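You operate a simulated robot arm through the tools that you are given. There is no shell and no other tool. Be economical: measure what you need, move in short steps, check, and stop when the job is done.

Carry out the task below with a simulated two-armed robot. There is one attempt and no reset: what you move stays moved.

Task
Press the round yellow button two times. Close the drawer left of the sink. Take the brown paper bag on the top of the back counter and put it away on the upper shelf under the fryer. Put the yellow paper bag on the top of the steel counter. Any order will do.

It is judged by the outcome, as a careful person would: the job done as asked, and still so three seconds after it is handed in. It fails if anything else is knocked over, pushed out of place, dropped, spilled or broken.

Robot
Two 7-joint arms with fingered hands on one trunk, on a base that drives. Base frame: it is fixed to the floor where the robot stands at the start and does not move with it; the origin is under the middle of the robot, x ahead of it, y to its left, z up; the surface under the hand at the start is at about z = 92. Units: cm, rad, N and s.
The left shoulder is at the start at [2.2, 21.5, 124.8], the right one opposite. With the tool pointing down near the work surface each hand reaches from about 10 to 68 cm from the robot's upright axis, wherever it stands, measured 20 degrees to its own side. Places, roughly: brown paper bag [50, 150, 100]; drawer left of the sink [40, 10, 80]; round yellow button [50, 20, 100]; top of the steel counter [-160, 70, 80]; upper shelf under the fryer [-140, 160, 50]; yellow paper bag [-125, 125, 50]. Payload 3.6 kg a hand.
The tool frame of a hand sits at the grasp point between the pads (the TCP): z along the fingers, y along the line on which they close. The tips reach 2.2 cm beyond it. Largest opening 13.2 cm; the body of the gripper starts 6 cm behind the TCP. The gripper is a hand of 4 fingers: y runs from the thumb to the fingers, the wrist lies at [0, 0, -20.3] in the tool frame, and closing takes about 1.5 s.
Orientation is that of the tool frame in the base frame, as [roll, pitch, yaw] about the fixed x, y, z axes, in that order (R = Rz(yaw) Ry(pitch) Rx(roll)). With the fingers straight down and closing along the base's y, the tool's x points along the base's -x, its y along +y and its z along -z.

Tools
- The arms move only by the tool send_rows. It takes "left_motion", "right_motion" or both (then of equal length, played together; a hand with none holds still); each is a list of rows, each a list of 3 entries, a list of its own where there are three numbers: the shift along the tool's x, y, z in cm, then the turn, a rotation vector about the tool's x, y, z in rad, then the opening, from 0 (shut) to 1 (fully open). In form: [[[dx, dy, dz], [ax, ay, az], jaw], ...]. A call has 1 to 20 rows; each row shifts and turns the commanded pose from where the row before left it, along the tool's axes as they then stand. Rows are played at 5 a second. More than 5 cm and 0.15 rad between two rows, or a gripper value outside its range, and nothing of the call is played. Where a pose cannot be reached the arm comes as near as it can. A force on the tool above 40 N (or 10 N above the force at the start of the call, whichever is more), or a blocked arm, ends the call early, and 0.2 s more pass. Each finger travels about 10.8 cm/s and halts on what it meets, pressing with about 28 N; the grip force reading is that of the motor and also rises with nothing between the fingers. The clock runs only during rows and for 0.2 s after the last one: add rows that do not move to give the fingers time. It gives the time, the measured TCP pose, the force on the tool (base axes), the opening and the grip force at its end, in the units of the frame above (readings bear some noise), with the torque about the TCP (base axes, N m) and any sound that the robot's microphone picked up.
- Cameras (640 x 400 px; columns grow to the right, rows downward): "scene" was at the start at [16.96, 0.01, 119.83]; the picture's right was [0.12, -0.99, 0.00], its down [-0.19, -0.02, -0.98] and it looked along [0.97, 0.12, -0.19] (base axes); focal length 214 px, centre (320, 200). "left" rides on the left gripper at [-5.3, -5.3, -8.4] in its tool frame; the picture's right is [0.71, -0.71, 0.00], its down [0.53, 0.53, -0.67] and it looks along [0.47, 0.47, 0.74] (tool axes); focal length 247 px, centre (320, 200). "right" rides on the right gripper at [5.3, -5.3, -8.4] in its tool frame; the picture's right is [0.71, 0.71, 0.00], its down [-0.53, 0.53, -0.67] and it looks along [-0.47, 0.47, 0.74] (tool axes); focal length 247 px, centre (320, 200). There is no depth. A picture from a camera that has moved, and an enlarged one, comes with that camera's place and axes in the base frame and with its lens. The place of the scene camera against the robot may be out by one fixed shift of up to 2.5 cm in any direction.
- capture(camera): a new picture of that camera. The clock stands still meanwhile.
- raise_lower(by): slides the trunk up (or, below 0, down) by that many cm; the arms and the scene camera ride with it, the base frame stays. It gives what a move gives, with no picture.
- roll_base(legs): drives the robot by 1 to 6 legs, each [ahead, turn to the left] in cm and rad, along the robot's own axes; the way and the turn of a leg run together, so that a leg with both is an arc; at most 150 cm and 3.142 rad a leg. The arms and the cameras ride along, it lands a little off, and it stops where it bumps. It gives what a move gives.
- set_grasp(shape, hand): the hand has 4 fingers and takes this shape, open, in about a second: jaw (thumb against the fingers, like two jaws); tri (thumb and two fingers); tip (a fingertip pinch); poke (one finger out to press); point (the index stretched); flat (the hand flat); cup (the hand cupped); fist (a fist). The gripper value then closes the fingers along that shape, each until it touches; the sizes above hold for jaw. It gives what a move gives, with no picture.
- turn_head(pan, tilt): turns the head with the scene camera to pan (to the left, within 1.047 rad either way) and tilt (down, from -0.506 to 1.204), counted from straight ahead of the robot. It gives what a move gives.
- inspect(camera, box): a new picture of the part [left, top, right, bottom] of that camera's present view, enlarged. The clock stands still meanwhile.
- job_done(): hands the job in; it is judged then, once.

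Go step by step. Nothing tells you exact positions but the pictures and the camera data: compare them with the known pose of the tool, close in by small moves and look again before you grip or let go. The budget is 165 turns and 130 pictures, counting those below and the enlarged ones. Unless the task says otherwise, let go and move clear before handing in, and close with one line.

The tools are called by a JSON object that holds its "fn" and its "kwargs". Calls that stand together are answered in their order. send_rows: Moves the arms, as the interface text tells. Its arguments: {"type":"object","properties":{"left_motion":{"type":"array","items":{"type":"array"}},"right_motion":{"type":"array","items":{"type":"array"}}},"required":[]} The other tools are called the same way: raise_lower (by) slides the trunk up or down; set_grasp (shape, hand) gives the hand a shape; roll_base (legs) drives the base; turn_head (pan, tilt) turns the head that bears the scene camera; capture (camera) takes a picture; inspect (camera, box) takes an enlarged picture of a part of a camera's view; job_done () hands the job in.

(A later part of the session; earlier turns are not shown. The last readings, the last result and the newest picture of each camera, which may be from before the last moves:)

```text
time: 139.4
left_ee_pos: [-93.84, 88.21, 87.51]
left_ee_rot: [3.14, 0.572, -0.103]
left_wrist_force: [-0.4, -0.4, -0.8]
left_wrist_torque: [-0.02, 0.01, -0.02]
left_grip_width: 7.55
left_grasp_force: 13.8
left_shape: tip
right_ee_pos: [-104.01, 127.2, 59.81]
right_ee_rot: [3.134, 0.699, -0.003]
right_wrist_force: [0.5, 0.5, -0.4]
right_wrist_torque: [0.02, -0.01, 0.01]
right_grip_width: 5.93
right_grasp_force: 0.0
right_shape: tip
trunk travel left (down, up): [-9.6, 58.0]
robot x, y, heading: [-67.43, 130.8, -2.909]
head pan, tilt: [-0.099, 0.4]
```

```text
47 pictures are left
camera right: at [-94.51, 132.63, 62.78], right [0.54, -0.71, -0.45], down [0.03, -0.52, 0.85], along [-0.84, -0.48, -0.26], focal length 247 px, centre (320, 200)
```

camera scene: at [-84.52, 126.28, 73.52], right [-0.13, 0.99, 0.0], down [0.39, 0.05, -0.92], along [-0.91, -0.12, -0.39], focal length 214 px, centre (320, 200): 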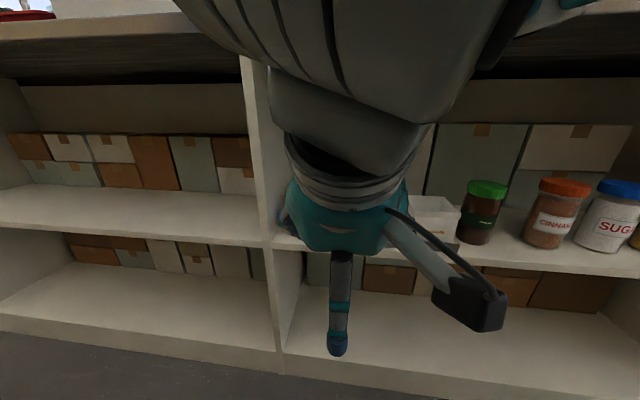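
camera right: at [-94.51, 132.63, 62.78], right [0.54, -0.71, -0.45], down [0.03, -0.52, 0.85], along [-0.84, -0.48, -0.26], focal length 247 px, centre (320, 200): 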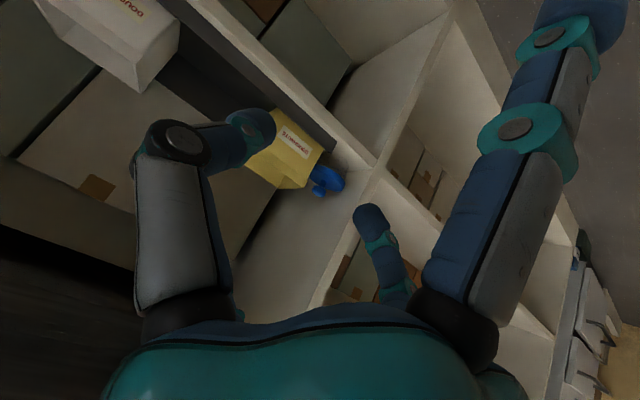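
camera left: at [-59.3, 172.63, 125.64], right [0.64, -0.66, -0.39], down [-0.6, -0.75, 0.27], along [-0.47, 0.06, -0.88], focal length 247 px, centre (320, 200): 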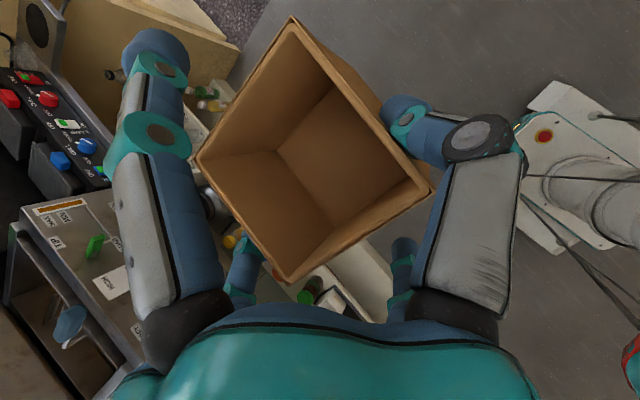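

{"fn": "send_rows", "kwargs": {"right_motion": [[[-2.49, 0, 2.09], [0, 0, 0], 0.45], [[-2.49, 0, 2.09], [0, 0, 0], 0.45], [[-2.49, 0, 2.09], [0, 0, 0], 0.45], [[-2.49, 0, 2.09], [0, 0, 0], 0.45], [[0, 0, 0], [0, 0, 0], 0.45]]}}

{"fn": "capture", "kwargs": {"camera": "right"}}

```text
time: 140.6
left_ee_pos: [-92.43, 87.64, 87.7]
left_ee_rot: [-3.134, 0.592, -0.096]
left_wrist_force: [-0.1, -0.6, -0.7]
left_wrist_torque: [0.0, 0.0, 0.03]
left_grip_width: 7.55
left_grasp_force: 14.0
left_shape: tip
right_ee_pos: [-115.7, 126.25, 61.06]
right_ee_rot: [3.139, 0.722, 0.016]
right_wrist_force: [0.1, 1.2, -1.1]
right_wrist_torque: [-0.01, -0.03, -0.01]
right_grip_width: 5.91
right_grasp_force: 0.2
right_shape: tip
trunk travel left (down, up): [-9.6, 58.0]
robot x, y, heading: [-66.93, 130.96, -2.909]
head pan, tilt: [-0.099, 0.4]
```

```text
46 pictures are left
camera right: at [-106.35, 131.8, 63.77], right [0.54, -0.7, -0.47], down [0.06, -0.52, 0.85], along [-0.84, -0.49, -0.25], focal length 247 px, centre (320, 200)
```

right: 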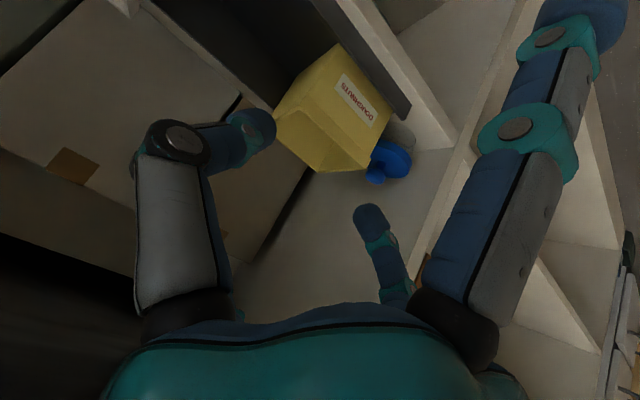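

The body is being pushed back: the thick forearm touches the counter edge. I back out, lower the trunk fully and flatten the hand.

{"fn": "send_rows", "kwargs": {"right_motion": [[[2.49, 0, -2.09], [0, 0, 0], 0.45], [[2.49, 0, -2.09], [0, 0, 0], 0.45], [[2.49, 0, -2.09], [0, 0, 0], 0.45], [[2.49, 0, -2.09], [0, 0, 0], 0.45], [[0, 0, 0], [0, 0, 0], 0.45]]}}

{"fn": "raise_lower", "kwargs": {"by": -9.5}}

{"fn": "capture", "kwargs": {"camera": "scene"}}

```text
time: 141.8
left_ee_pos: [-93.84, 88.22, 87.56]
left_ee_rot: [3.139, 0.575, -0.101]
left_wrist_force: [-0.2, 0.1, -1.4]
left_wrist_torque: [0.03, -0.01, 0.01]
left_grip_width: 7.55
left_grasp_force: 14.0
left_shape: tip
right_ee_pos: [-103.89, 127.18, 60.05]
right_ee_rot: [3.132, 0.701, -0.002]
right_wrist_force: [-0.2, -0.2, 0.2]
right_wrist_torque: [0.03, 0.0, -0.01]
right_grip_width: 5.95
right_grasp_force: 0.0
right_shape: tip
trunk travel left (down, up): [-9.6, 58.0]
robot x, y, heading: [-67.43, 130.56, -2.905]
head pan, tilt: [-0.099, 0.4]
```

```text
time: 143.1
left_ee_pos: [-93.85, 88.19, 78.04]
left_ee_rot: [3.139, 0.573, -0.101]
left_wrist_force: [0.5, 0.1, -1.2]
left_wrist_torque: [-0.01, 0.0, 0.03]
left_grip_width: 7.53
left_grasp_force: 14.1
left_shape: tip
right_ee_pos: [-104.02, 127.14, 50.47]
right_ee_rot: [3.13, 0.702, -0.003]
right_wrist_force: [-1.0, 0.9, 1.1]
right_wrist_torque: [-0.02, -0.02, 0.02]
right_grip_width: 5.94
right_grasp_force: 0.1
right_shape: tip
trunk travel left (down, up): [-0.1, 67.5]
robot x, y, heading: [-67.3, 130.59, -2.907]
head pan, tilt: [-0.099, 0.4]
```

```text
45 pictures are left
camera scene: at [-84.54, 126.29, 64.06], right [-0.13, 0.99, 0.0], down [0.39, 0.05, -0.92], along [-0.91, -0.12, -0.39], focal length 214 px, centre (320, 200)
```

scene: 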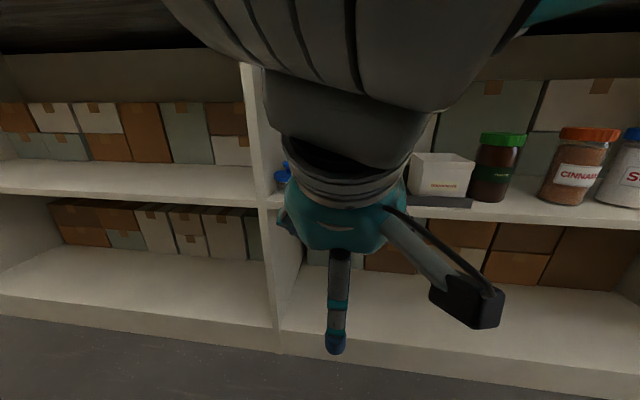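

{"fn": "turn_head", "kwargs": {"pan": -0.5, "tilt": -0.1}}

{"fn": "capture", "kwargs": {"camera": "scene"}}

{"fn": "capture", "kwargs": {"camera": "left"}}

```text
time: 144.0
left_ee_pos: [-93.86, 88.26, 78.15]
left_ee_rot: [3.139, 0.573, -0.101]
left_wrist_force: [-0.2, -0.2, 0.5]
left_wrist_torque: [0.01, -0.03, -0.02]
left_grip_width: 7.54
left_grasp_force: 13.8
left_shape: tip
right_ee_pos: [-103.98, 127.19, 50.47]
right_ee_rot: [3.132, 0.701, -0.003]
right_wrist_force: [-0.2, 0.0, 0.0]
right_wrist_torque: [-0.02, 0.01, -0.04]
right_grip_width: 5.93
right_grasp_force: 0.1
right_shape: tip
trunk travel left (down, up): [-0.1, 67.5]
robot x, y, heading: [-67.34, 130.79, -2.907]
head pan, tilt: [-0.499, -0.099]
```

```text
44 pictures are left
camera scene: at [-83.78, 129.78, 68.63], right [0.26, 0.97, 0.0], down [-0.09, 0.03, -1.0], along [-0.96, 0.26, 0.1], focal length 214 px, centre (320, 200)
```

scene: 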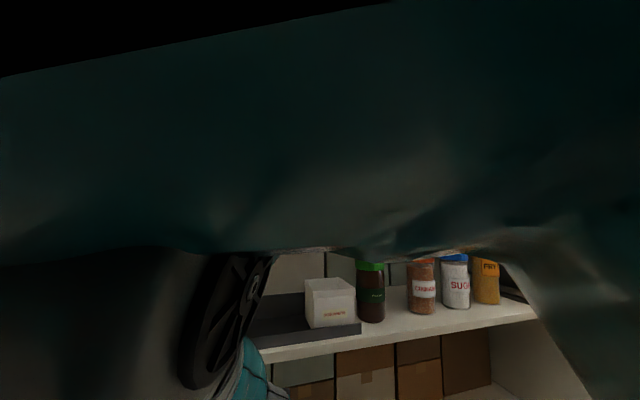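

```text
43 pictures are left
camera left: at [-93.22, 93.47, 88.05], right [0.66, 0.64, -0.38], down [0.75, -0.6, 0.28], along [-0.05, -0.47, -0.88], focal length 247 px, centre (320, 200)
```

left: 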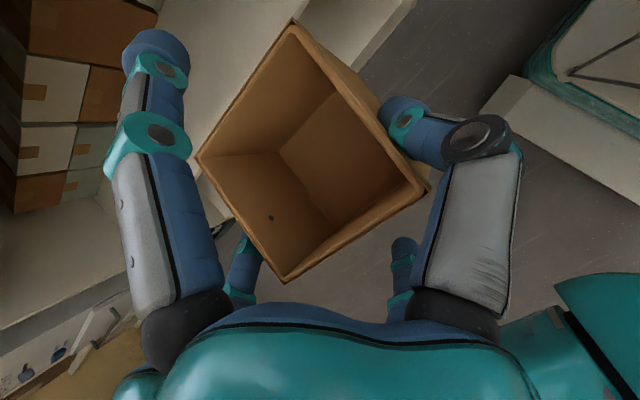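

The right arm is too folded in front of my head. I reverse 20 cm, stretch the arm out to its final pose in free space, then bring it under the counter by driving.

{"fn": "roll_base", "kwargs": {"legs": [[-20, 0]]}}

{"fn": "send_rows", "kwargs": {"right_motion": [[[-3.66, 0.13, 1.31], [0, 0, 0], 0.45], [[-3.66, 0.13, 1.31], [0, 0, 0], 0.45], [[-3.66, 0.13, 1.31], [0, 0, 0], 0.45], [[-3.66, 0.13, 1.31], [0, 0, 0], 0.45], [[-3.66, 0.13, 1.31], [0, 0, 0], 0.45], [[-3.66, 0.13, 1.31], [0, 0, 0], 0.45], [[-3.66, 0.13, 1.31], [0, 0, 0], 0.45], [[0, 0, 0], [0, 0, 0], 0.45]]}}

{"fn": "turn_head", "kwargs": {"pan": -0.1, "tilt": 0.2}}

{"fn": "capture", "kwargs": {"camera": "scene"}}

```text
time: 145.6
left_ee_pos: [-74.31, 92.86, 78.05]
left_ee_rot: [3.14, 0.572, -0.101]
left_wrist_force: [-0.8, 1.2, 0.5]
left_wrist_torque: [0.02, 0.0, 0.0]
left_grip_width: 7.55
left_grasp_force: 14.0
left_shape: tip
right_ee_pos: [-84.5, 131.71, 50.47]
right_ee_rot: [3.135, 0.7, -0.004]
right_wrist_force: [-0.3, -0.8, -1.2]
right_wrist_torque: [0.0, 0.02, -0.02]
right_grip_width: 5.93
right_grasp_force: 0.0
right_shape: tip
trunk travel left (down, up): [-0.1, 67.5]
robot x, y, heading: [-47.63, 135.0, -2.908]
head pan, tilt: [-0.499, -0.099]
```

```text
time: 147.4
left_ee_pos: [-74.24, 92.96, 78.16]
left_ee_rot: [3.141, 0.574, -0.1]
left_wrist_force: [0.0, 0.3, 0.1]
left_wrist_torque: [0.02, -0.02, -0.01]
left_grip_width: 7.58
left_grasp_force: 14.0
left_shape: tip
right_ee_pos: [-109.72, 130.79, 60.22]
right_ee_rot: [3.132, 0.701, -0.004]
right_wrist_force: [1.1, -0.3, 0.0]
right_wrist_torque: [0.0, -0.01, 0.01]
right_grip_width: 5.95
right_grasp_force: 0.1
right_shape: tip
trunk travel left (down, up): [-0.1, 67.5]
robot x, y, heading: [-48.01, 135.36, -2.907]
head pan, tilt: [-0.499, -0.099]
```

```text
time: 148.3
left_ee_pos: [-74.28, 92.91, 78.16]
left_ee_rot: [3.14, 0.575, -0.102]
left_wrist_force: [-0.6, -0.2, -0.8]
left_wrist_torque: [0.03, -0.05, 0.02]
left_grip_width: 7.56
left_grasp_force: 14.0
left_shape: tip
right_ee_pos: [-109.82, 130.72, 60.25]
right_ee_rot: [3.134, 0.701, -0.002]
right_wrist_force: [-0.2, 0.1, -0.2]
right_wrist_torque: [-0.01, 0.01, -0.02]
right_grip_width: 5.96
right_grasp_force: 0.0
right_shape: tip
trunk travel left (down, up): [-0.1, 67.5]
robot x, y, heading: [-48.15, 135.37, -2.906]
head pan, tilt: [-0.099, 0.201]
```

```text
42 pictures are left
camera scene: at [-65.09, 131.0, 65.91], right [-0.13, 0.99, 0.0], down [0.2, 0.03, -0.98], along [-0.97, -0.13, -0.2], focal length 214 px, centre (320, 200)
```

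scene: 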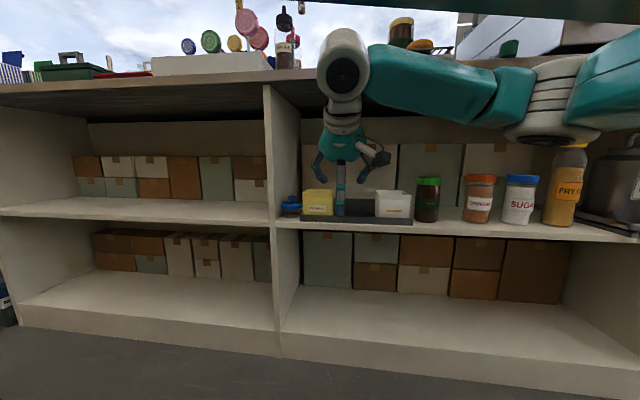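

The wrist joint would hit the counter edge at this tilt, so I flatten the hand to ~40° and drive in partway, then look.

{"fn": "send_rows", "kwargs": {"right_motion": [[[0, 0, 0], [0, -0.0875, 0], 0.45], [[0, 0, 0], [0, -0.0875, 0], 0.45], [[0, 0, 0], [0, 0, 0], 0.45]]}}

{"fn": "roll_base", "kwargs": {"legs": [[8, 0]]}}

{"fn": "capture", "kwargs": {"camera": "scene"}}

{"fn": "capture", "kwargs": {"camera": "right"}}

```text
time: 149.1
left_ee_pos: [-74.3, 92.97, 78.12]
left_ee_rot: [3.14, 0.574, -0.102]
left_wrist_force: [-0.4, -0.8, -0.2]
left_wrist_torque: [0.03, -0.03, 0.02]
left_grip_width: 7.54
left_grasp_force: 14.2
left_shape: tip
right_ee_pos: [-109.8, 130.89, 60.24]
right_ee_rot: [3.132, 0.876, -0.005]
right_wrist_force: [-0.4, 0.0, -0.1]
right_wrist_torque: [-0.02, 0.0, 0.03]
right_grip_width: 5.94
right_grasp_force: 0.1
right_shape: tip
trunk travel left (down, up): [-0.1, 67.5]
robot x, y, heading: [-48.05, 135.1, -2.907]
head pan, tilt: [-0.099, 0.201]
```

```text
time: 150.2
left_ee_pos: [-82.4, 91.12, 78.12]
left_ee_rot: [3.14, 0.574, -0.103]
left_wrist_force: [0.0, -0.1, -1.4]
left_wrist_torque: [0.0, -0.03, -0.02]
left_grip_width: 7.54
left_grasp_force: 14.1
left_shape: tip
right_ee_pos: [-117.86, 128.92, 60.2]
right_ee_rot: [3.13, 0.876, -0.004]
right_wrist_force: [-0.3, -0.8, 0.9]
right_wrist_torque: [0.0, -0.01, -0.01]
right_grip_width: 5.93
right_grasp_force: 0.0
right_shape: tip
trunk travel left (down, up): [-0.1, 67.5]
robot x, y, heading: [-55.7, 133.26, -2.908]
head pan, tilt: [-0.099, 0.201]
```

```text
41 pictures are left
camera scene: at [-73.1, 129.09, 65.9], right [-0.13, 0.99, 0.0], down [0.2, 0.03, -0.98], along [-0.97, -0.13, -0.2], focal length 214 px, centre (320, 200)
```

scene: 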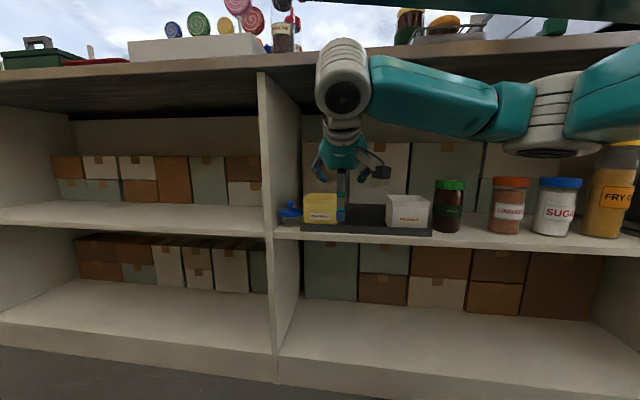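

```text
40 pictures are left
camera right: at [-108.11, 134.29, 61.37], right [0.45, -0.71, -0.54], down [0.18, -0.52, 0.84], along [-0.87, -0.48, -0.11], focal length 247 px, centre (320, 200)
```

right: 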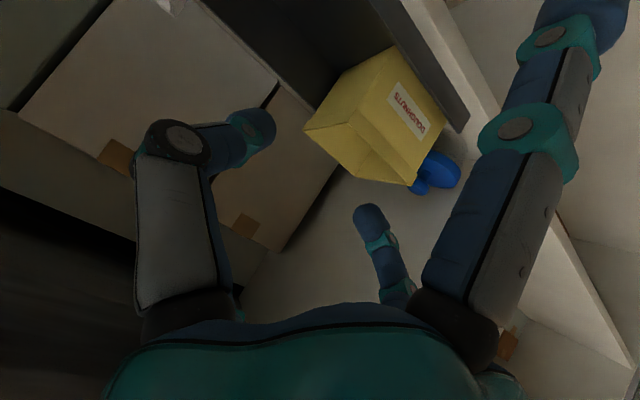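

{"fn": "inspect", "kwargs": {"camera": "right", "box": [280, 30, 480, 210]}}

```text
2.22 times, centred on (380, 120) of right
camera zoom: at [-108.11, 134.29, 61.37], right [0.45, -0.71, -0.54], down [0.18, -0.52, 0.84], along [-0.87, -0.48, -0.11], focal length 549 px, centre (187, 378)
```

zoom: 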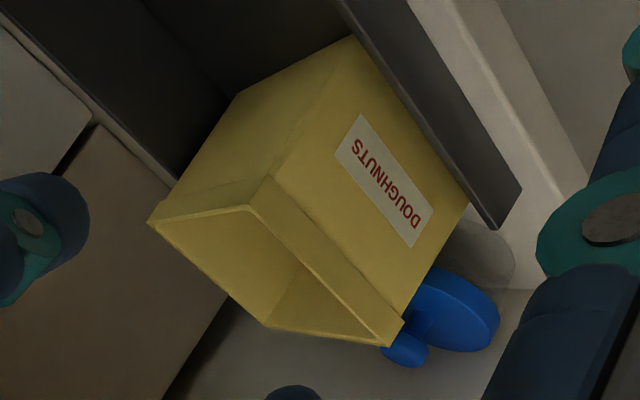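

Bag's right wall is at y≈128, rim z≈54.5. I drive 6 cm further in above it and check.

{"fn": "roll_base", "kwargs": {"legs": [[6, 0]]}}

{"fn": "capture", "kwargs": {"camera": "right"}}

{"fn": "capture", "kwargs": {"camera": "scene"}}

```text
time: 151.1
left_ee_pos: [-88.21, 89.71, 78.2]
left_ee_rot: [3.14, 0.572, -0.101]
left_wrist_force: [0.2, 0.1, -0.3]
left_wrist_torque: [-0.01, 0.02, 0.04]
left_grip_width: 7.56
left_grasp_force: 14.1
left_shape: tip
right_ee_pos: [-123.78, 127.51, 60.21]
right_ee_rot: [3.13, 0.876, -0.005]
right_wrist_force: [0.1, 0.6, 0.1]
right_wrist_torque: [0.02, -0.01, -0.01]
right_grip_width: 5.93
right_grasp_force: 0.0
right_shape: tip
trunk travel left (down, up): [-0.1, 67.5]
robot x, y, heading: [-61.59, 131.97, -2.91]
head pan, tilt: [-0.099, 0.201]
```

```text
38 pictures are left
camera right: at [-114.06, 132.89, 61.44], right [0.45, -0.71, -0.54], down [0.18, -0.52, 0.84], along [-0.87, -0.48, -0.11], focal length 247 px, centre (320, 200)
```

right: 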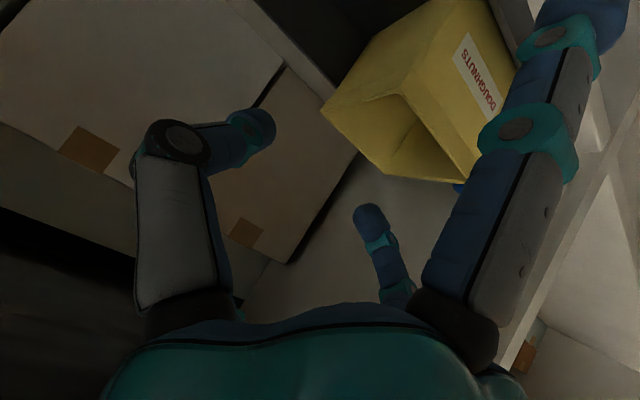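

```text
37 pictures are left
camera scene: at [-79.07, 127.68, 65.9], right [-0.13, 0.99, 0.0], down [0.2, 0.03, -0.98], along [-0.97, -0.13, -0.2], focal length 214 px, centre (320, 200)
```

scene: 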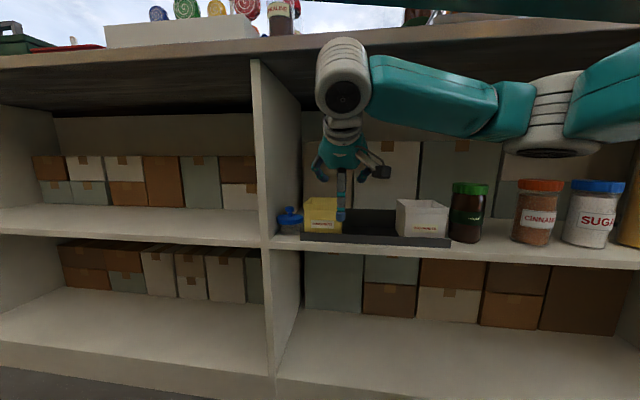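

I lower the pinch around the right wall.

{"fn": "send_rows", "kwargs": {"right_motion": [[[0.96, -0.05, 0.67], [0, 0, 0], 0.45], [[0.96, -0.05, 0.67], [0, 0, 0], 0.45], [[0.96, -0.05, 0.67], [0, 0, 0], 0.45], [[0.96, -0.05, 0.67], [0, 0, 0], 0.45], [[0.96, -0.05, 0.67], [0, 0, 0], 0.45], [[0.96, -0.05, 0.67], [0, 0, 0], 0.45], [[0, 0, 0], [0, 0, 0], 0.45]]}}

{"fn": "capture", "kwargs": {"camera": "right"}}

{"fn": "inspect", "kwargs": {"camera": "scene", "box": [260, 120, 460, 260]}}

```text
time: 152.7
left_ee_pos: [-88.27, 89.68, 78.11]
left_ee_rot: [3.14, 0.576, -0.103]
left_wrist_force: [-0.3, 0.2, -1.2]
left_wrist_torque: [-0.02, -0.02, 0.03]
left_grip_width: 7.55
left_grasp_force: 14.1
left_shape: tip
right_ee_pos: [-123.19, 127.79, 53.3]
right_ee_rot: [3.131, 0.876, -0.005]
right_wrist_force: [0.7, 0.0, 0.4]
right_wrist_torque: [-0.03, 0.03, -0.02]
right_grip_width: 5.96
right_grasp_force: 0.0
right_shape: tip
trunk travel left (down, up): [-0.1, 67.5]
robot x, y, heading: [-62.07, 132.34, -2.904]
head pan, tilt: [-0.099, 0.201]
```

```text
36 pictures are left
camera right: at [-113.44, 133.14, 54.46], right [0.46, -0.71, -0.54], down [0.18, -0.52, 0.84], along [-0.87, -0.48, -0.11], focal length 247 px, centre (320, 200)
```

right: 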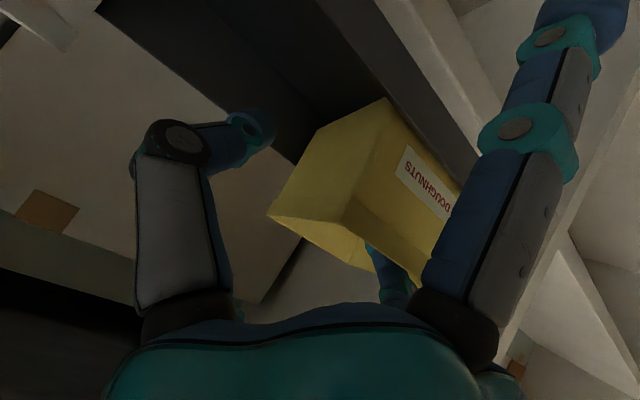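

```text
2.86 times, centred on (360, 190) of scene
camera zoom: at [-79.07, 127.68, 65.9], right [-0.13, 0.99, 0.0], down [0.2, 0.03, -0.98], along [-0.97, -0.13, -0.2], focal length 613 px, centre (206, 229)
```

zoom: 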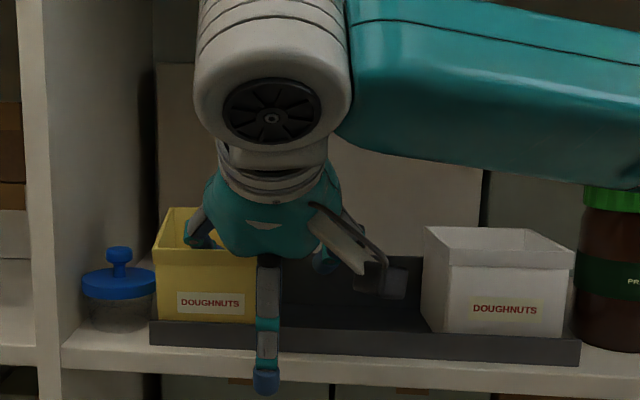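

One finger is inside the bag, the thumb outside. I close the pinch.

{"fn": "send_rows", "kwargs": {"right_motion": [[[0, 0, 0], [0, 0, 0], 0.3], [[0, 0, 0], [0, 0, 0], 0.15], [[0, 0, 0], [0, 0, 0], 0], [[0, 0, 0], [0, 0, 0], 0], [[0, 0, 0], [0, 0, 0], 0], [[0, 0, 0], [0, 0, 0], 0]]}}

{"fn": "capture", "kwargs": {"camera": "right"}}

```text
time: 154.1
left_ee_pos: [-88.2, 89.62, 78.23]
left_ee_rot: [3.141, 0.574, -0.102]
left_wrist_force: [-0.1, 0.5, -1.0]
left_wrist_torque: [0.0, -0.01, 0.01]
left_grip_width: 7.55
left_grasp_force: 13.8
left_shape: tip
right_ee_pos: [-123.32, 127.84, 53.44]
right_ee_rot: [3.132, 0.876, -0.006]
right_wrist_force: [-0.8, -0.2, -0.4]
right_wrist_torque: [-0.02, -0.02, -0.03]
right_grip_width: 0.0
right_grasp_force: 13.9
right_shape: tip
trunk travel left (down, up): [-0.1, 67.5]
robot x, y, heading: [-61.63, 131.79, -2.906]
head pan, tilt: [-0.099, 0.201]
```

```text
34 pictures are left
camera right: at [-113.45, 133.14, 54.52], right [0.45, -0.71, -0.54], down [0.18, -0.52, 0.84], along [-0.87, -0.48, -0.11], focal length 247 px, centre (320, 200)
```

right: 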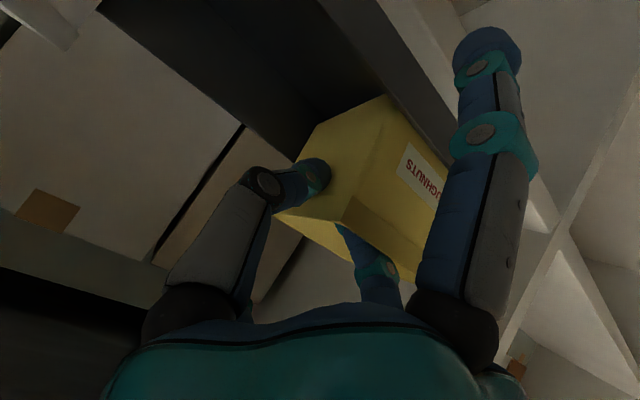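

Pinched. I lift 3 cm and check.

{"fn": "send_rows", "kwargs": {"right_motion": [[[-0.77, 0, -0.64], [0, 0, 0], 0], [[-0.77, 0, -0.64], [0, 0, 0], 0], [[-0.77, 0, -0.64], [0, 0, 0], 0], [[0, 0, 0], [0, 0, 0], 0]]}}

{"fn": "inspect", "kwargs": {"camera": "scene", "box": [260, 120, 460, 260]}}

```text
time: 155.1
left_ee_pos: [-88.21, 89.74, 78.21]
left_ee_rot: [3.14, 0.574, -0.104]
left_wrist_force: [-0.4, -0.1, -0.1]
left_wrist_torque: [0.01, -0.04, 0.0]
left_grip_width: 7.57
left_grasp_force: 14.5
left_shape: tip
right_ee_pos: [-123.29, 127.87, 56.32]
right_ee_rot: [3.129, 0.876, -0.007]
right_wrist_force: [-0.5, 0.0, -0.9]
right_wrist_torque: [0.03, 0.01, 0.0]
right_grip_width: 0.0
right_grasp_force: 13.9
right_shape: tip
trunk travel left (down, up): [-0.1, 67.5]
robot x, y, heading: [-61.8, 131.9, -2.909]
head pan, tilt: [-0.099, 0.201]
```

```text
2.86 times, centred on (360, 190) of scene
camera zoom: at [-79.07, 127.68, 65.9], right [-0.13, 0.99, 0.0], down [0.2, 0.03, -0.98], along [-0.97, -0.13, -0.2], focal length 613 px, centre (206, 229)
```

zoom: 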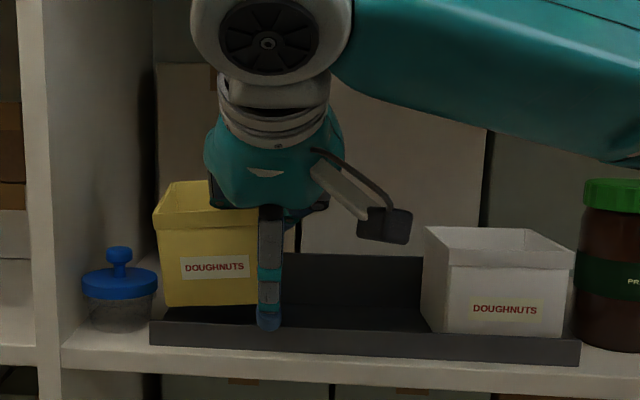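

It's hanging upright and clear. I lift slightly more and back straight out.

{"fn": "send_rows", "kwargs": {"right_motion": [[[-0.77, 0, -0.64], [0, 0, 0], 0], [[-0.77, 0, -0.64], [0, 0, 0], 0], [[0, 0, 0], [0, 0, 0], 0]]}}

{"fn": "roll_base", "kwargs": {"legs": [[-18, 0]]}}

{"fn": "capture", "kwargs": {"camera": "scene"}}

```text
time: 155.9
left_ee_pos: [-88.2, 89.61, 78.25]
left_ee_rot: [3.138, 0.575, -0.103]
left_wrist_force: [-0.3, 0.2, -1.3]
left_wrist_torque: [-0.02, 0.01, 0.0]
left_grip_width: 7.56
left_grasp_force: 13.7
left_shape: tip
right_ee_pos: [-123.22, 127.75, 58.18]
right_ee_rot: [3.129, 0.877, -0.005]
right_wrist_force: [0.6, 0.1, -0.7]
right_wrist_torque: [0.03, -0.04, 0.01]
right_grip_width: 0.0
right_grasp_force: 13.7
right_shape: tip
trunk travel left (down, up): [-0.1, 67.5]
robot x, y, heading: [-62.02, 132.11, -2.913]
head pan, tilt: [-0.099, 0.201]
```

```text
time: 157.4
left_ee_pos: [-70.74, 93.76, 78.29]
left_ee_rot: [3.14, 0.574, -0.102]
left_wrist_force: [-0.9, 0.5, -0.8]
left_wrist_torque: [-0.02, -0.05, -0.02]
left_grip_width: 7.55
left_grasp_force: 14.1
left_shape: tip
right_ee_pos: [-105.62, 132.0, 58.17]
right_ee_rot: [3.133, 0.876, -0.007]
right_wrist_force: [0.1, 0.4, -0.7]
right_wrist_torque: [0.03, -0.02, 0.03]
right_grip_width: 0.0
right_grasp_force: 14.3
right_shape: tip
trunk travel left (down, up): [-0.1, 67.5]
robot x, y, heading: [-44.14, 136.34, -2.908]
head pan, tilt: [-0.099, 0.201]
```

```text
32 pictures are left
camera scene: at [-61.5, 131.86, 65.9], right [-0.13, 0.99, 0.0], down [0.2, 0.03, -0.98], along [-0.97, -0.13, -0.2], focal length 214 px, centre (320, 200)
```

scene: 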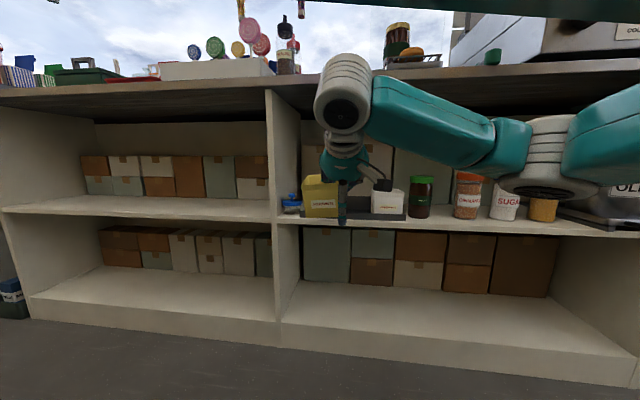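

Yellow bag is out. I raise the trunk so its bottom clears the counter top, shift 2 cm right, and look before driving in.

{"fn": "raise_lower", "kwargs": {"by": 35}}

{"fn": "send_rows", "kwargs": {"right_motion": [[[0, -2, 0], [0, 0, 0], 0], [[0, 0, 0], [0, 0, 0], 0]]}}

{"fn": "roll_base", "kwargs": {"legs": [[10, 0]]}}

{"fn": "turn_head", "kwargs": {"pan": -0.1, "tilt": 0.35}}

{"fn": "capture", "kwargs": {"camera": "scene"}}

{"fn": "capture", "kwargs": {"camera": "right"}}

```text
time: 160.9
left_ee_pos: [-70.67, 93.75, 113.23]
left_ee_rot: [3.139, 0.575, -0.103]
left_wrist_force: [0.3, 0.4, 0.0]
left_wrist_torque: [-0.02, -0.02, 0.04]
left_grip_width: 7.58
left_grasp_force: 14.1
left_shape: tip
right_ee_pos: [-105.72, 132.01, 93.41]
right_ee_rot: [3.13, 0.876, -0.006]
right_wrist_force: [-0.2, 0.1, 0.2]
right_wrist_torque: [0.03, -0.01, 0.04]
right_grip_width: 0.0
right_grasp_force: 13.9
right_shape: tip
trunk travel left (down, up): [-35.1, 32.5]
robot x, y, heading: [-44.06, 136.04, -2.906]
head pan, tilt: [-0.099, 0.201]
```

```text
time: 161.5
left_ee_pos: [-70.61, 93.81, 113.39]
left_ee_rot: [3.139, 0.575, -0.103]
left_wrist_force: [0.4, 0.3, -0.3]
left_wrist_torque: [0.03, -0.03, 0.01]
left_grip_width: 7.54
left_grasp_force: 14.0
left_shape: tip
right_ee_pos: [-105.71, 134.07, 93.42]
right_ee_rot: [3.128, 0.877, -0.004]
right_wrist_force: [0.1, 0.0, 0.0]
right_wrist_torque: [-0.01, -0.03, -0.01]
right_grip_width: 0.01
right_grasp_force: 14.1
right_shape: tip
trunk travel left (down, up): [-35.1, 32.5]
robot x, y, heading: [-44.42, 136.12, -2.908]
head pan, tilt: [-0.099, 0.201]
```

```text
time: 162.6
left_ee_pos: [-80.87, 91.49, 113.28]
left_ee_rot: [3.141, 0.572, -0.105]
left_wrist_force: [0.4, -0.1, -0.1]
left_wrist_torque: [0.0, -0.03, -0.02]
left_grip_width: 7.57
left_grasp_force: 14.1
left_shape: tip
right_ee_pos: [-115.75, 131.74, 93.17]
right_ee_rot: [3.131, 0.875, -0.01]
right_wrist_force: [0.3, -0.3, 0.1]
right_wrist_torque: [0.01, -0.04, 0.02]
right_grip_width: 0.0
right_grasp_force: 14.4
right_shape: tip
trunk travel left (down, up): [-35.1, 32.5]
robot x, y, heading: [-54.31, 133.96, -2.91]
head pan, tilt: [-0.099, 0.201]
```

```text
time: 163.3
left_ee_pos: [-80.73, 91.65, 113.34]
left_ee_rot: [3.139, 0.574, -0.106]
left_wrist_force: [0.4, 0.0, -0.3]
left_wrist_torque: [0.0, 0.01, 0.01]
left_grip_width: 7.53
left_grasp_force: 14.3
left_shape: tip
right_ee_pos: [-115.47, 131.85, 93.51]
right_ee_rot: [3.13, 0.877, -0.008]
right_wrist_force: [-0.4, -0.7, -1.0]
right_wrist_torque: [0.02, -0.06, 0.01]
right_grip_width: 0.0
right_grasp_force: 14.4
right_shape: tip
trunk travel left (down, up): [-35.1, 32.5]
robot x, y, heading: [-53.93, 134.08, -2.913]
head pan, tilt: [-0.099, 0.351]
```

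```text
31 pictures are left
camera scene: at [-70.79, 129.7, 100.55], right [-0.13, 0.99, 0.0], down [0.34, 0.04, -0.94], along [-0.93, -0.12, -0.34], focal length 214 px, centre (320, 200)
```

scene: 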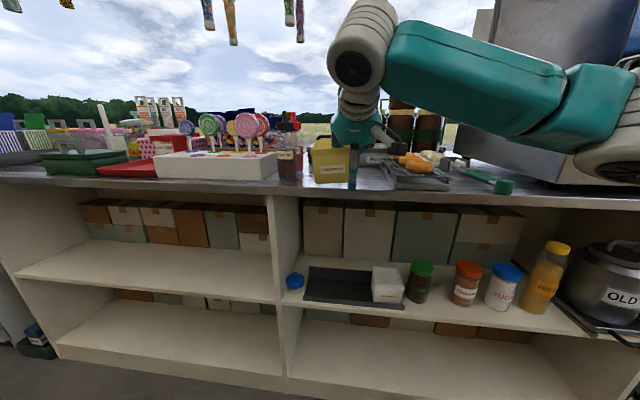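

```text
30 pictures are left
camera right: at [-105.77, 137.14, 94.6], right [0.45, -0.71, -0.54], down [0.18, -0.52, 0.84], along [-0.87, -0.47, -0.11], focal length 247 px, centre (320, 200)
```

right: 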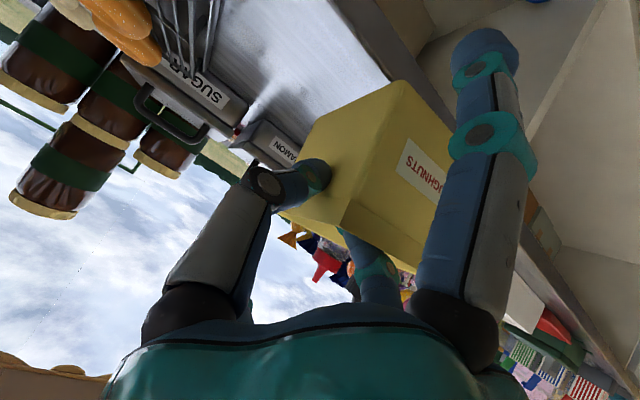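

The way to the free spot is clear. I drive 7 cm further, then lower gently.

{"fn": "roll_base", "kwargs": {"legs": [[7, 0]]}}

{"fn": "send_rows", "kwargs": {"right_motion": [[[0.77, 0, 0.64], [0, 0, 0], 0], [[0.77, 0, 0.64], [0, 0, 0], 0], [[0.77, 0, 0.64], [0, 0, 0], 0], [[0, 0, 0], [0, 0, 0], 0]]}}

{"fn": "inspect", "kwargs": {"camera": "scene", "box": [240, 110, 460, 270]}}

{"fn": "capture", "kwargs": {"camera": "right"}}

```text
time: 164.3
left_ee_pos: [-87.91, 89.82, 113.25]
left_ee_rot: [3.14, 0.572, -0.106]
left_wrist_force: [-0.8, 0.5, 0.0]
left_wrist_torque: [0.01, -0.07, 0.0]
left_grip_width: 7.58
left_grasp_force: 13.9
left_shape: tip
right_ee_pos: [-122.68, 130.25, 93.27]
right_ee_rot: [3.13, 0.873, -0.008]
right_wrist_force: [-0.6, -0.2, -0.6]
right_wrist_torque: [0.03, -0.02, 0.01]
right_grip_width: 0.0
right_grasp_force: 14.3
right_shape: tip
trunk travel left (down, up): [-35.1, 32.5]
robot x, y, heading: [-61.21, 132.15, -2.91]
head pan, tilt: [-0.099, 0.351]
```

```text
time: 165.3
left_ee_pos: [-87.26, 90.0, 113.54]
left_ee_rot: [3.136, 0.578, -0.107]
left_wrist_force: [0.7, 0.4, -0.6]
left_wrist_torque: [-0.02, -0.02, 0.02]
left_grip_width: 7.55
left_grasp_force: 13.9
left_shape: tip
right_ee_pos: [-122.32, 130.31, 91.17]
right_ee_rot: [3.122, 0.892, -0.017]
right_wrist_force: [6.0, 9.9, 37.5]
right_wrist_torque: [0.69, -1.76, 0.32]
right_grip_width: 0.02
right_grasp_force: 14.2
right_shape: tip
trunk travel left (down, up): [-35.1, 32.5]
robot x, y, heading: [-61.13, 132.3, -2.914]
head pan, tilt: [-0.099, 0.351]
```

```text
2.50 times, centred on (350, 190) of scene
camera zoom: at [-77.44, 128.17, 100.67], right [-0.13, 0.99, 0.0], down [0.34, 0.04, -0.94], along [-0.93, -0.12, -0.34], focal length 536 px, centre (245, 225)
```

zoom: 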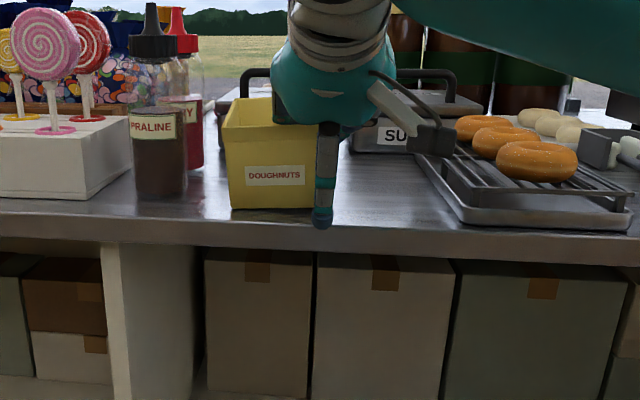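

```text
28 pictures are left
camera right: at [-112.58, 135.58, 92.28], right [0.44, -0.71, -0.54], down [0.19, -0.52, 0.84], along [-0.88, -0.47, -0.09], focal length 247 px, centre (320, 200)
```

right: 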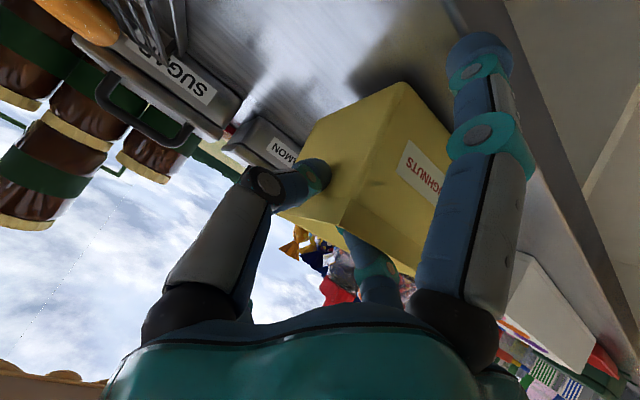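

The lower splayed finger touched the counter's front rim. I raise, back off 2.3 cm so that finger clears the edge, then lower again.

{"fn": "send_rows", "kwargs": {"right_motion": [[[-0.77, 0, -0.64], [0, 0, 0], 0], [[1.47, 0, -1.77], [0, 0, 0], 0], [[0.5, 0, 0.42], [0, 0, 0], 0], [[0.5, 0, 0.42], [0, 0, 0], 0], [[0.5, 0, 0.42], [0, 0, 0], 0], [[0.5, 0, 0.42], [0, 0, 0], 0], [[0.38, 0, 0.32], [0, 0, 0], 0], [[0, 0, 0], [0, 0, 0], 0]]}}

{"fn": "inspect", "kwargs": {"camera": "scene", "box": [240, 110, 460, 270]}}

```text
time: 166.7
left_ee_pos: [-87.78, 89.81, 113.33]
left_ee_rot: [3.139, 0.573, -0.105]
left_wrist_force: [0.7, -0.1, -0.9]
left_wrist_torque: [-0.01, -0.05, 0.0]
left_grip_width: 7.56
left_grasp_force: 13.9
left_shape: tip
right_ee_pos: [-120.74, 130.02, 90.66]
right_ee_rot: [3.098, 0.907, -0.04]
right_wrist_force: [1.1, 2.8, 17.5]
right_wrist_torque: [-0.51, -0.34, -0.07]
right_grip_width: 0.0
right_grasp_force: 13.9
right_shape: tip
trunk travel left (down, up): [-35.1, 32.5]
robot x, y, heading: [-61.12, 132.07, -2.909]
head pan, tilt: [-0.099, 0.351]
stopped in row 6 (right hand): the force on the tool passed its limit at 51 N (the readings are from after the stop); the commanded pose is now the measured one
```

```text
2.50 times, centred on (350, 190) of scene
camera zoom: at [-77.81, 128.07, 100.52], right [-0.13, 0.99, 0.0], down [0.34, 0.04, -0.94], along [-0.93, -0.12, -0.34], focal length 536 px, centre (245, 225)
```

zoom: 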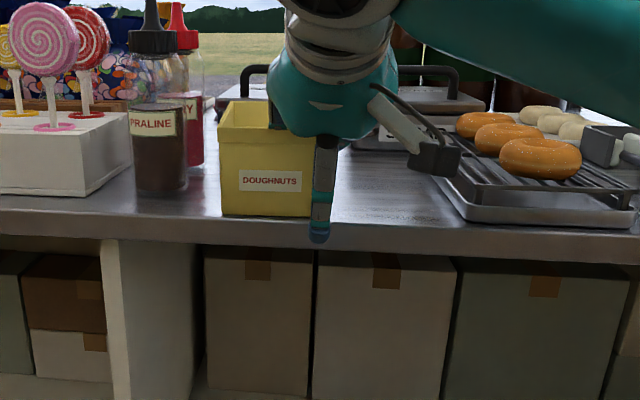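

The torque shows the bag itself is now resting on the counter, ~2 cm inside the edge. I release gently and lift out.

{"fn": "send_rows", "kwargs": {"right_motion": [[[-0.1, 0, -0.1], [0, 0, 0], 0], [[0, 0, 0], [0, 0, 0], 0.1], [[0, 0, 0], [0, 0, 0], 0.2], [[0, 0, 0], [0, 0, 0], 0.35], [[0, 0, 0], [0, 0, 0], 0.35], [[-0.77, 0, -0.64], [0, 0, 0], 0.35], [[-1.5, 0, -1.25], [0, 0, 0], 0.35], [[-1.5, 0, -1.25], [0, 0, 0], 0.35], [[-1.5, 0, -1.25], [0, 0, 0], 0.35], [[-1.5, 0, -1.25], [0, 0, 0], 0.35], [[-1.5, 0, -1.25], [0, 0, 0], 0.35]]}}

{"fn": "inspect", "kwargs": {"camera": "scene", "box": [240, 110, 460, 270]}}

```text
time: 169.1
left_ee_pos: [-87.59, 89.89, 113.4]
left_ee_rot: [-3.141, 0.573, -0.103]
left_wrist_force: [-0.7, -0.5, -0.8]
left_wrist_torque: [0.01, -0.05, 0.02]
left_grip_width: 7.54
left_grasp_force: 14.2
left_shape: tip
right_ee_pos: [-120.39, 130.38, 101.17]
right_ee_rot: [3.11, 0.901, -0.029]
right_wrist_force: [-0.4, 0.0, 0.6]
right_wrist_torque: [0.01, 0.0, 0.02]
right_grip_width: 4.58
right_grasp_force: 0.1
right_shape: tip
trunk travel left (down, up): [-35.1, 32.5]
robot x, y, heading: [-61.19, 132.37, -2.91]
head pan, tilt: [-0.099, 0.351]
```

```text
2.50 times, centred on (350, 190) of scene
camera zoom: at [-77.78, 128.07, 100.55], right [-0.13, 0.99, 0.0], down [0.34, 0.04, -0.94], along [-0.93, -0.12, -0.34], focal length 536 px, centre (245, 225)
```

zoom: 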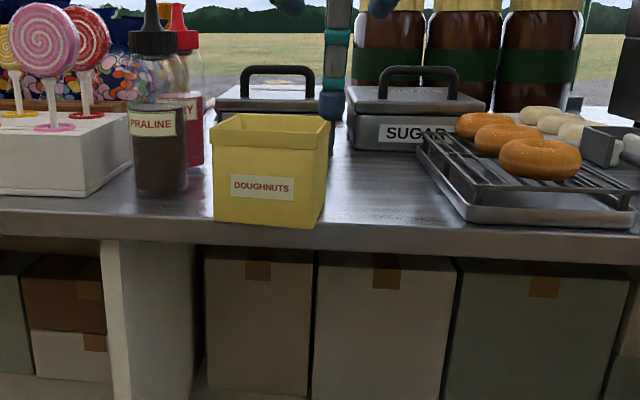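

The bag stands but close to the edge. I look closer.

{"fn": "inspect", "kwargs": {"camera": "scene", "box": [310, 150, 390, 220]}}

```text
5.71 times, centred on (350, 185) of scene
camera zoom: at [-77.78, 128.07, 100.55], right [-0.13, 0.99, 0.0], down [0.34, 0.04, -0.94], along [-0.93, -0.12, -0.34], focal length 1226 px, centre (149, 286)
```

zoom: 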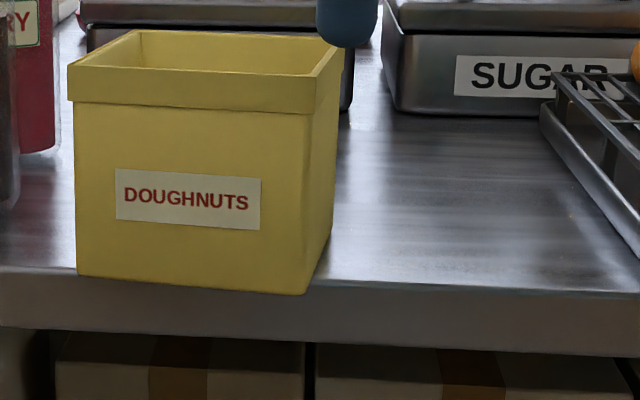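

The bag slightly overhangs, so I'll push it 5 cm inward with closed fingertips on its front, low down.

{"fn": "send_rows", "kwargs": {"right_motion": [[[1.87, 0, -2.35], [0, 0, 0], 0.35], [[1.87, 0, -2.35], [0, 0, 0], 0.2], [[1.87, 0, -2.35], [0, 0, 0], 0], [[2.49, 0.93, 1.97], [0, 0, 0], 0], [[2.49, 0.93, 1.97], [0, 0, 0], 0], [[2.49, 0.93, 1.97], [0, 0, 0], 0], [[2.49, 0.93, 1.97], [0, 0, 0], 0], [[0, 0, 0], [0, 0, 0], 0]]}}

{"fn": "capture", "kwargs": {"camera": "right"}}

{"fn": "inspect", "kwargs": {"camera": "scene", "box": [240, 110, 460, 270]}}

```text
time: 170.9
left_ee_pos: [-87.71, 89.84, 113.46]
left_ee_rot: [3.139, 0.575, -0.107]
left_wrist_force: [0.0, 0.4, -0.6]
left_wrist_torque: [-0.01, 0.01, -0.02]
left_grip_width: 7.56
left_grasp_force: 14.6
left_shape: tip
right_ee_pos: [-111.35, 126.43, 88.64]
right_ee_rot: [3.11, 0.9, -0.03]
right_wrist_force: [0.1, 0.2, 0.9]
right_wrist_torque: [-0.02, 0.01, -0.01]
right_grip_width: 0.0
right_grasp_force: 28.2
right_shape: tip
trunk travel left (down, up): [-35.1, 32.5]
robot x, y, heading: [-60.93, 132.69, -2.91]
head pan, tilt: [-0.099, 0.351]
```

```text
24 pictures are left
camera right: at [-101.5, 131.73, 89.41], right [0.44, -0.72, -0.54], down [0.2, -0.51, 0.84], along [-0.88, -0.47, -0.08], focal length 247 px, centre (320, 200)
```

right: 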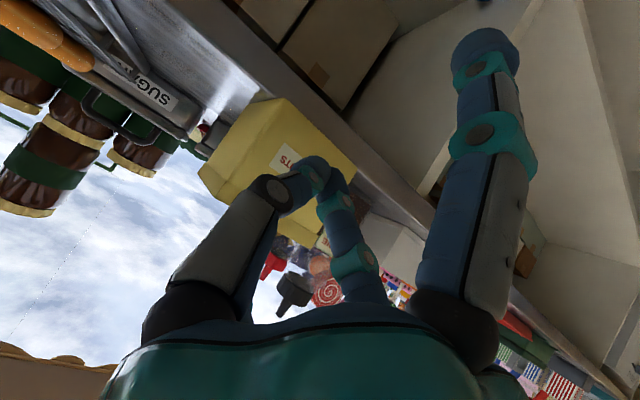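

```text
2.50 times, centred on (350, 190) of scene
camera zoom: at [-77.78, 128.07, 100.55], right [-0.13, 0.99, 0.0], down [0.34, 0.04, -0.94], along [-0.93, -0.12, -0.34], focal length 536 px, centre (245, 225)
```

zoom: 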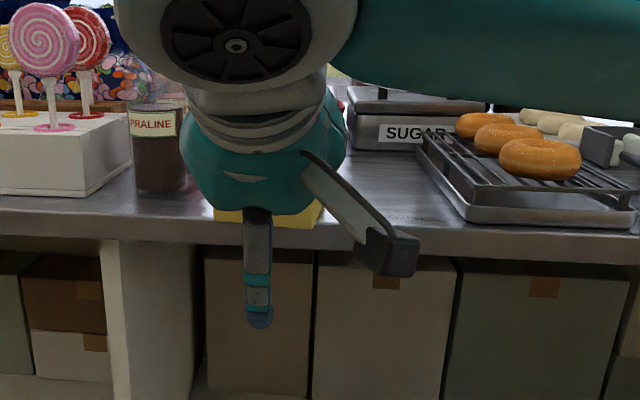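

{"fn": "send_rows", "kwargs": {"right_motion": [[[-0.88, 0, 1.11], [0, 0, 0], 0], [[-0.88, 0, 1.11], [0, 0, 0], 0], [[-0.88, 0, 1.11], [0, 0, 0], 0], [[-0.88, 0, 1.11], [0, 0, 0], 0], [[-0.88, 0, 1.11], [0, 0, 0], 0], [[-0.88, 0, 1.11], [0, 0, 0], 0], [[0, 0, 0], [0, 0, 0], 0]]}}

{"fn": "send_rows", "kwargs": {"right_motion": [[[0.88, 0, -1.11], [0, 0, 0], 0], [[2.2, 0, -2.8], [0, 0, 0], 0], [[2.2, 0, -2.8], [0, 0, 0], 0], [[2.2, 0, -2.8], [0, 0, 0], 0], [[0, -4, -1], [0, 0, 0], 0], [[0, -4, -1], [0, 0, 0], 0], [[0, -4, -1], [0, 0, 0], 0]]}}

{"fn": "inspect", "kwargs": {"camera": "scene", "box": [240, 110, 460, 270]}}

```text
time: 172.5
left_ee_pos: [-87.68, 89.9, 113.38]
left_ee_rot: [3.138, 0.574, -0.108]
left_wrist_force: [0.6, 0.3, -1.1]
left_wrist_torque: [0.02, -0.04, 0.0]
left_grip_width: 7.56
left_grasp_force: 13.8
left_shape: tip
right_ee_pos: [-119.88, 126.41, 88.65]
right_ee_rot: [3.108, 0.9, -0.03]
right_wrist_force: [0.8, -0.2, -0.2]
right_wrist_torque: [0.0, 0.0, -0.02]
right_grip_width: 0.01
right_grasp_force: 28.0
right_shape: tip
trunk travel left (down, up): [-35.1, 32.5]
robot x, y, heading: [-61.01, 131.84, -2.914]
head pan, tilt: [-0.099, 0.351]
```

```text
time: 174.1
left_ee_pos: [-87.62, 89.96, 113.45]
left_ee_rot: [3.139, 0.573, -0.107]
left_wrist_force: [0.5, -0.1, -1.3]
left_wrist_torque: [-0.02, 0.02, 0.03]
left_grip_width: 7.59
left_grasp_force: 13.3
left_shape: tip
right_ee_pos: [-105.14, 138.4, 90.11]
right_ee_rot: [3.108, 0.9, -0.032]
right_wrist_force: [1.1, 0.2, 0.8]
right_wrist_torque: [0.0, 0.02, -0.01]
right_grip_width: 0.0
right_grasp_force: 28.0
right_shape: tip
trunk travel left (down, up): [-35.1, 32.5]
robot x, y, heading: [-60.89, 132.15, -2.913]
head pan, tilt: [-0.099, 0.351]
```

```text
2.50 times, centred on (350, 190) of scene
camera zoom: at [-77.76, 128.11, 100.55], right [-0.13, 0.99, 0.0], down [0.34, 0.04, -0.94], along [-0.93, -0.12, -0.34], focal length 536 px, centre (245, 225)
```

zoom: 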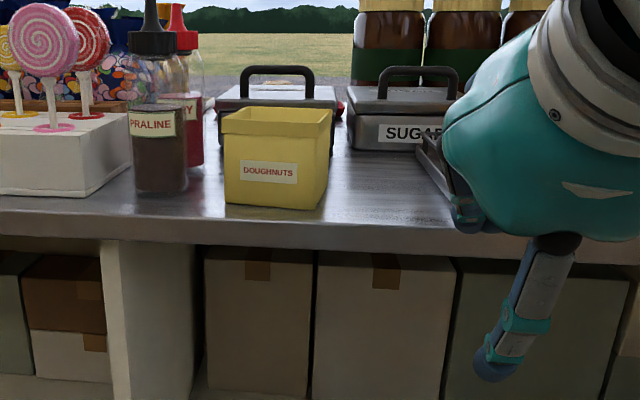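

The yellow bag now sits well on the counter top. Next I tuck the right hand away, square the left hand, back off a little and lower the trunk to bring the brown bag to the shelf.

{"fn": "send_rows", "kwargs": {"right_motion": [[[0.45, -3, -3.25], [0, 0, 0], 0], [[0.45, -3, -3.25], [0, 0, 0], 0], [[0.45, -3, -3.25], [0, 0, 0], 0], [[0.45, -3, -3.25], [0, 0, 0], 0], [[0.45, -3, -3.25], [0, 0, 0], 0], [[0.45, -3, -3.25], [0, 0, 0], 0]], "left_motion": [[[0, 0, 0], [-0.028, 0, -0.044], 0.15], [[0, 0, 0], [-0.028, 0, -0.044], 0.15], [[0, 0, 0], [0, 0, 0], 0.15], [[0, 0, 0], [0, 0, 0], 0.15], [[0, 0, 0], [0, 0, 0], 0.15], [[0, 0, 0], [0, 0, 0], 0.15]]}}

{"fn": "roll_base", "kwargs": {"legs": [[-7.7, 0]]}}

{"fn": "raise_lower", "kwargs": {"by": -35}}

```text
time: 175.5
left_ee_pos: [-87.5, 89.82, 113.45]
left_ee_rot: [3.141, 0.575, -0.001]
left_wrist_force: [0.2, 0.1, -0.1]
left_wrist_torque: [0.02, -0.02, 0.01]
left_grip_width: 7.56
left_grasp_force: 13.9
left_shape: tip
right_ee_pos: [-103.29, 138.33, 97.03]
right_ee_rot: [3.111, 0.901, -0.029]
right_wrist_force: [1.0, -0.6, 0.9]
right_wrist_torque: [-0.03, 0.0, -0.01]
right_grip_width: 0.0
right_grasp_force: 28.1
right_shape: tip
right hand out of reach, approached as far as the arm can: row 1, 2, 3, 4, 5, 6
trunk travel left (down, up): [-35.1, 32.5]
robot x, y, heading: [-60.99, 132.09, -2.915]
head pan, tilt: [-0.099, 0.351]
```

```text
time: 176.6
left_ee_pos: [-79.87, 91.65, 113.48]
left_ee_rot: [3.139, 0.576, -0.002]
left_wrist_force: [-0.8, 0.5, -1.0]
left_wrist_torque: [-0.03, 0.03, 0.0]
left_grip_width: 7.56
left_grasp_force: 14.3
left_shape: tip
right_ee_pos: [-95.67, 140.05, 96.96]
right_ee_rot: [3.11, 0.902, -0.027]
right_wrist_force: [-0.2, -0.4, 0.2]
right_wrist_torque: [0.01, 0.02, 0.02]
right_grip_width: 0.0
right_grasp_force: 27.8
right_shape: tip
trunk travel left (down, up): [-35.1, 32.5]
robot x, y, heading: [-53.16, 133.92, -2.911]
head pan, tilt: [-0.099, 0.351]
```

```text
time: 180.0
left_ee_pos: [-79.99, 91.7, 78.48]
left_ee_rot: [3.141, 0.575, -0.002]
left_wrist_force: [-0.6, 0.3, -1.7]
left_wrist_torque: [0.0, -0.01, -0.02]
left_grip_width: 7.57
left_grasp_force: 14.0
left_shape: tip
right_ee_pos: [-96.6, 139.95, 47.3]
right_ee_rot: [-3.051, 0.485, 0.049]
right_wrist_force: [-0.6, 0.7, 0.3]
right_wrist_torque: [0.02, -0.01, 0.03]
right_grip_width: 0.0
right_grasp_force: 28.5
right_shape: tip
trunk travel left (down, up): [-0.1, 67.5]
robot x, y, heading: [-53.47, 133.74, -2.908]
head pan, tilt: [-0.099, 0.351]
```

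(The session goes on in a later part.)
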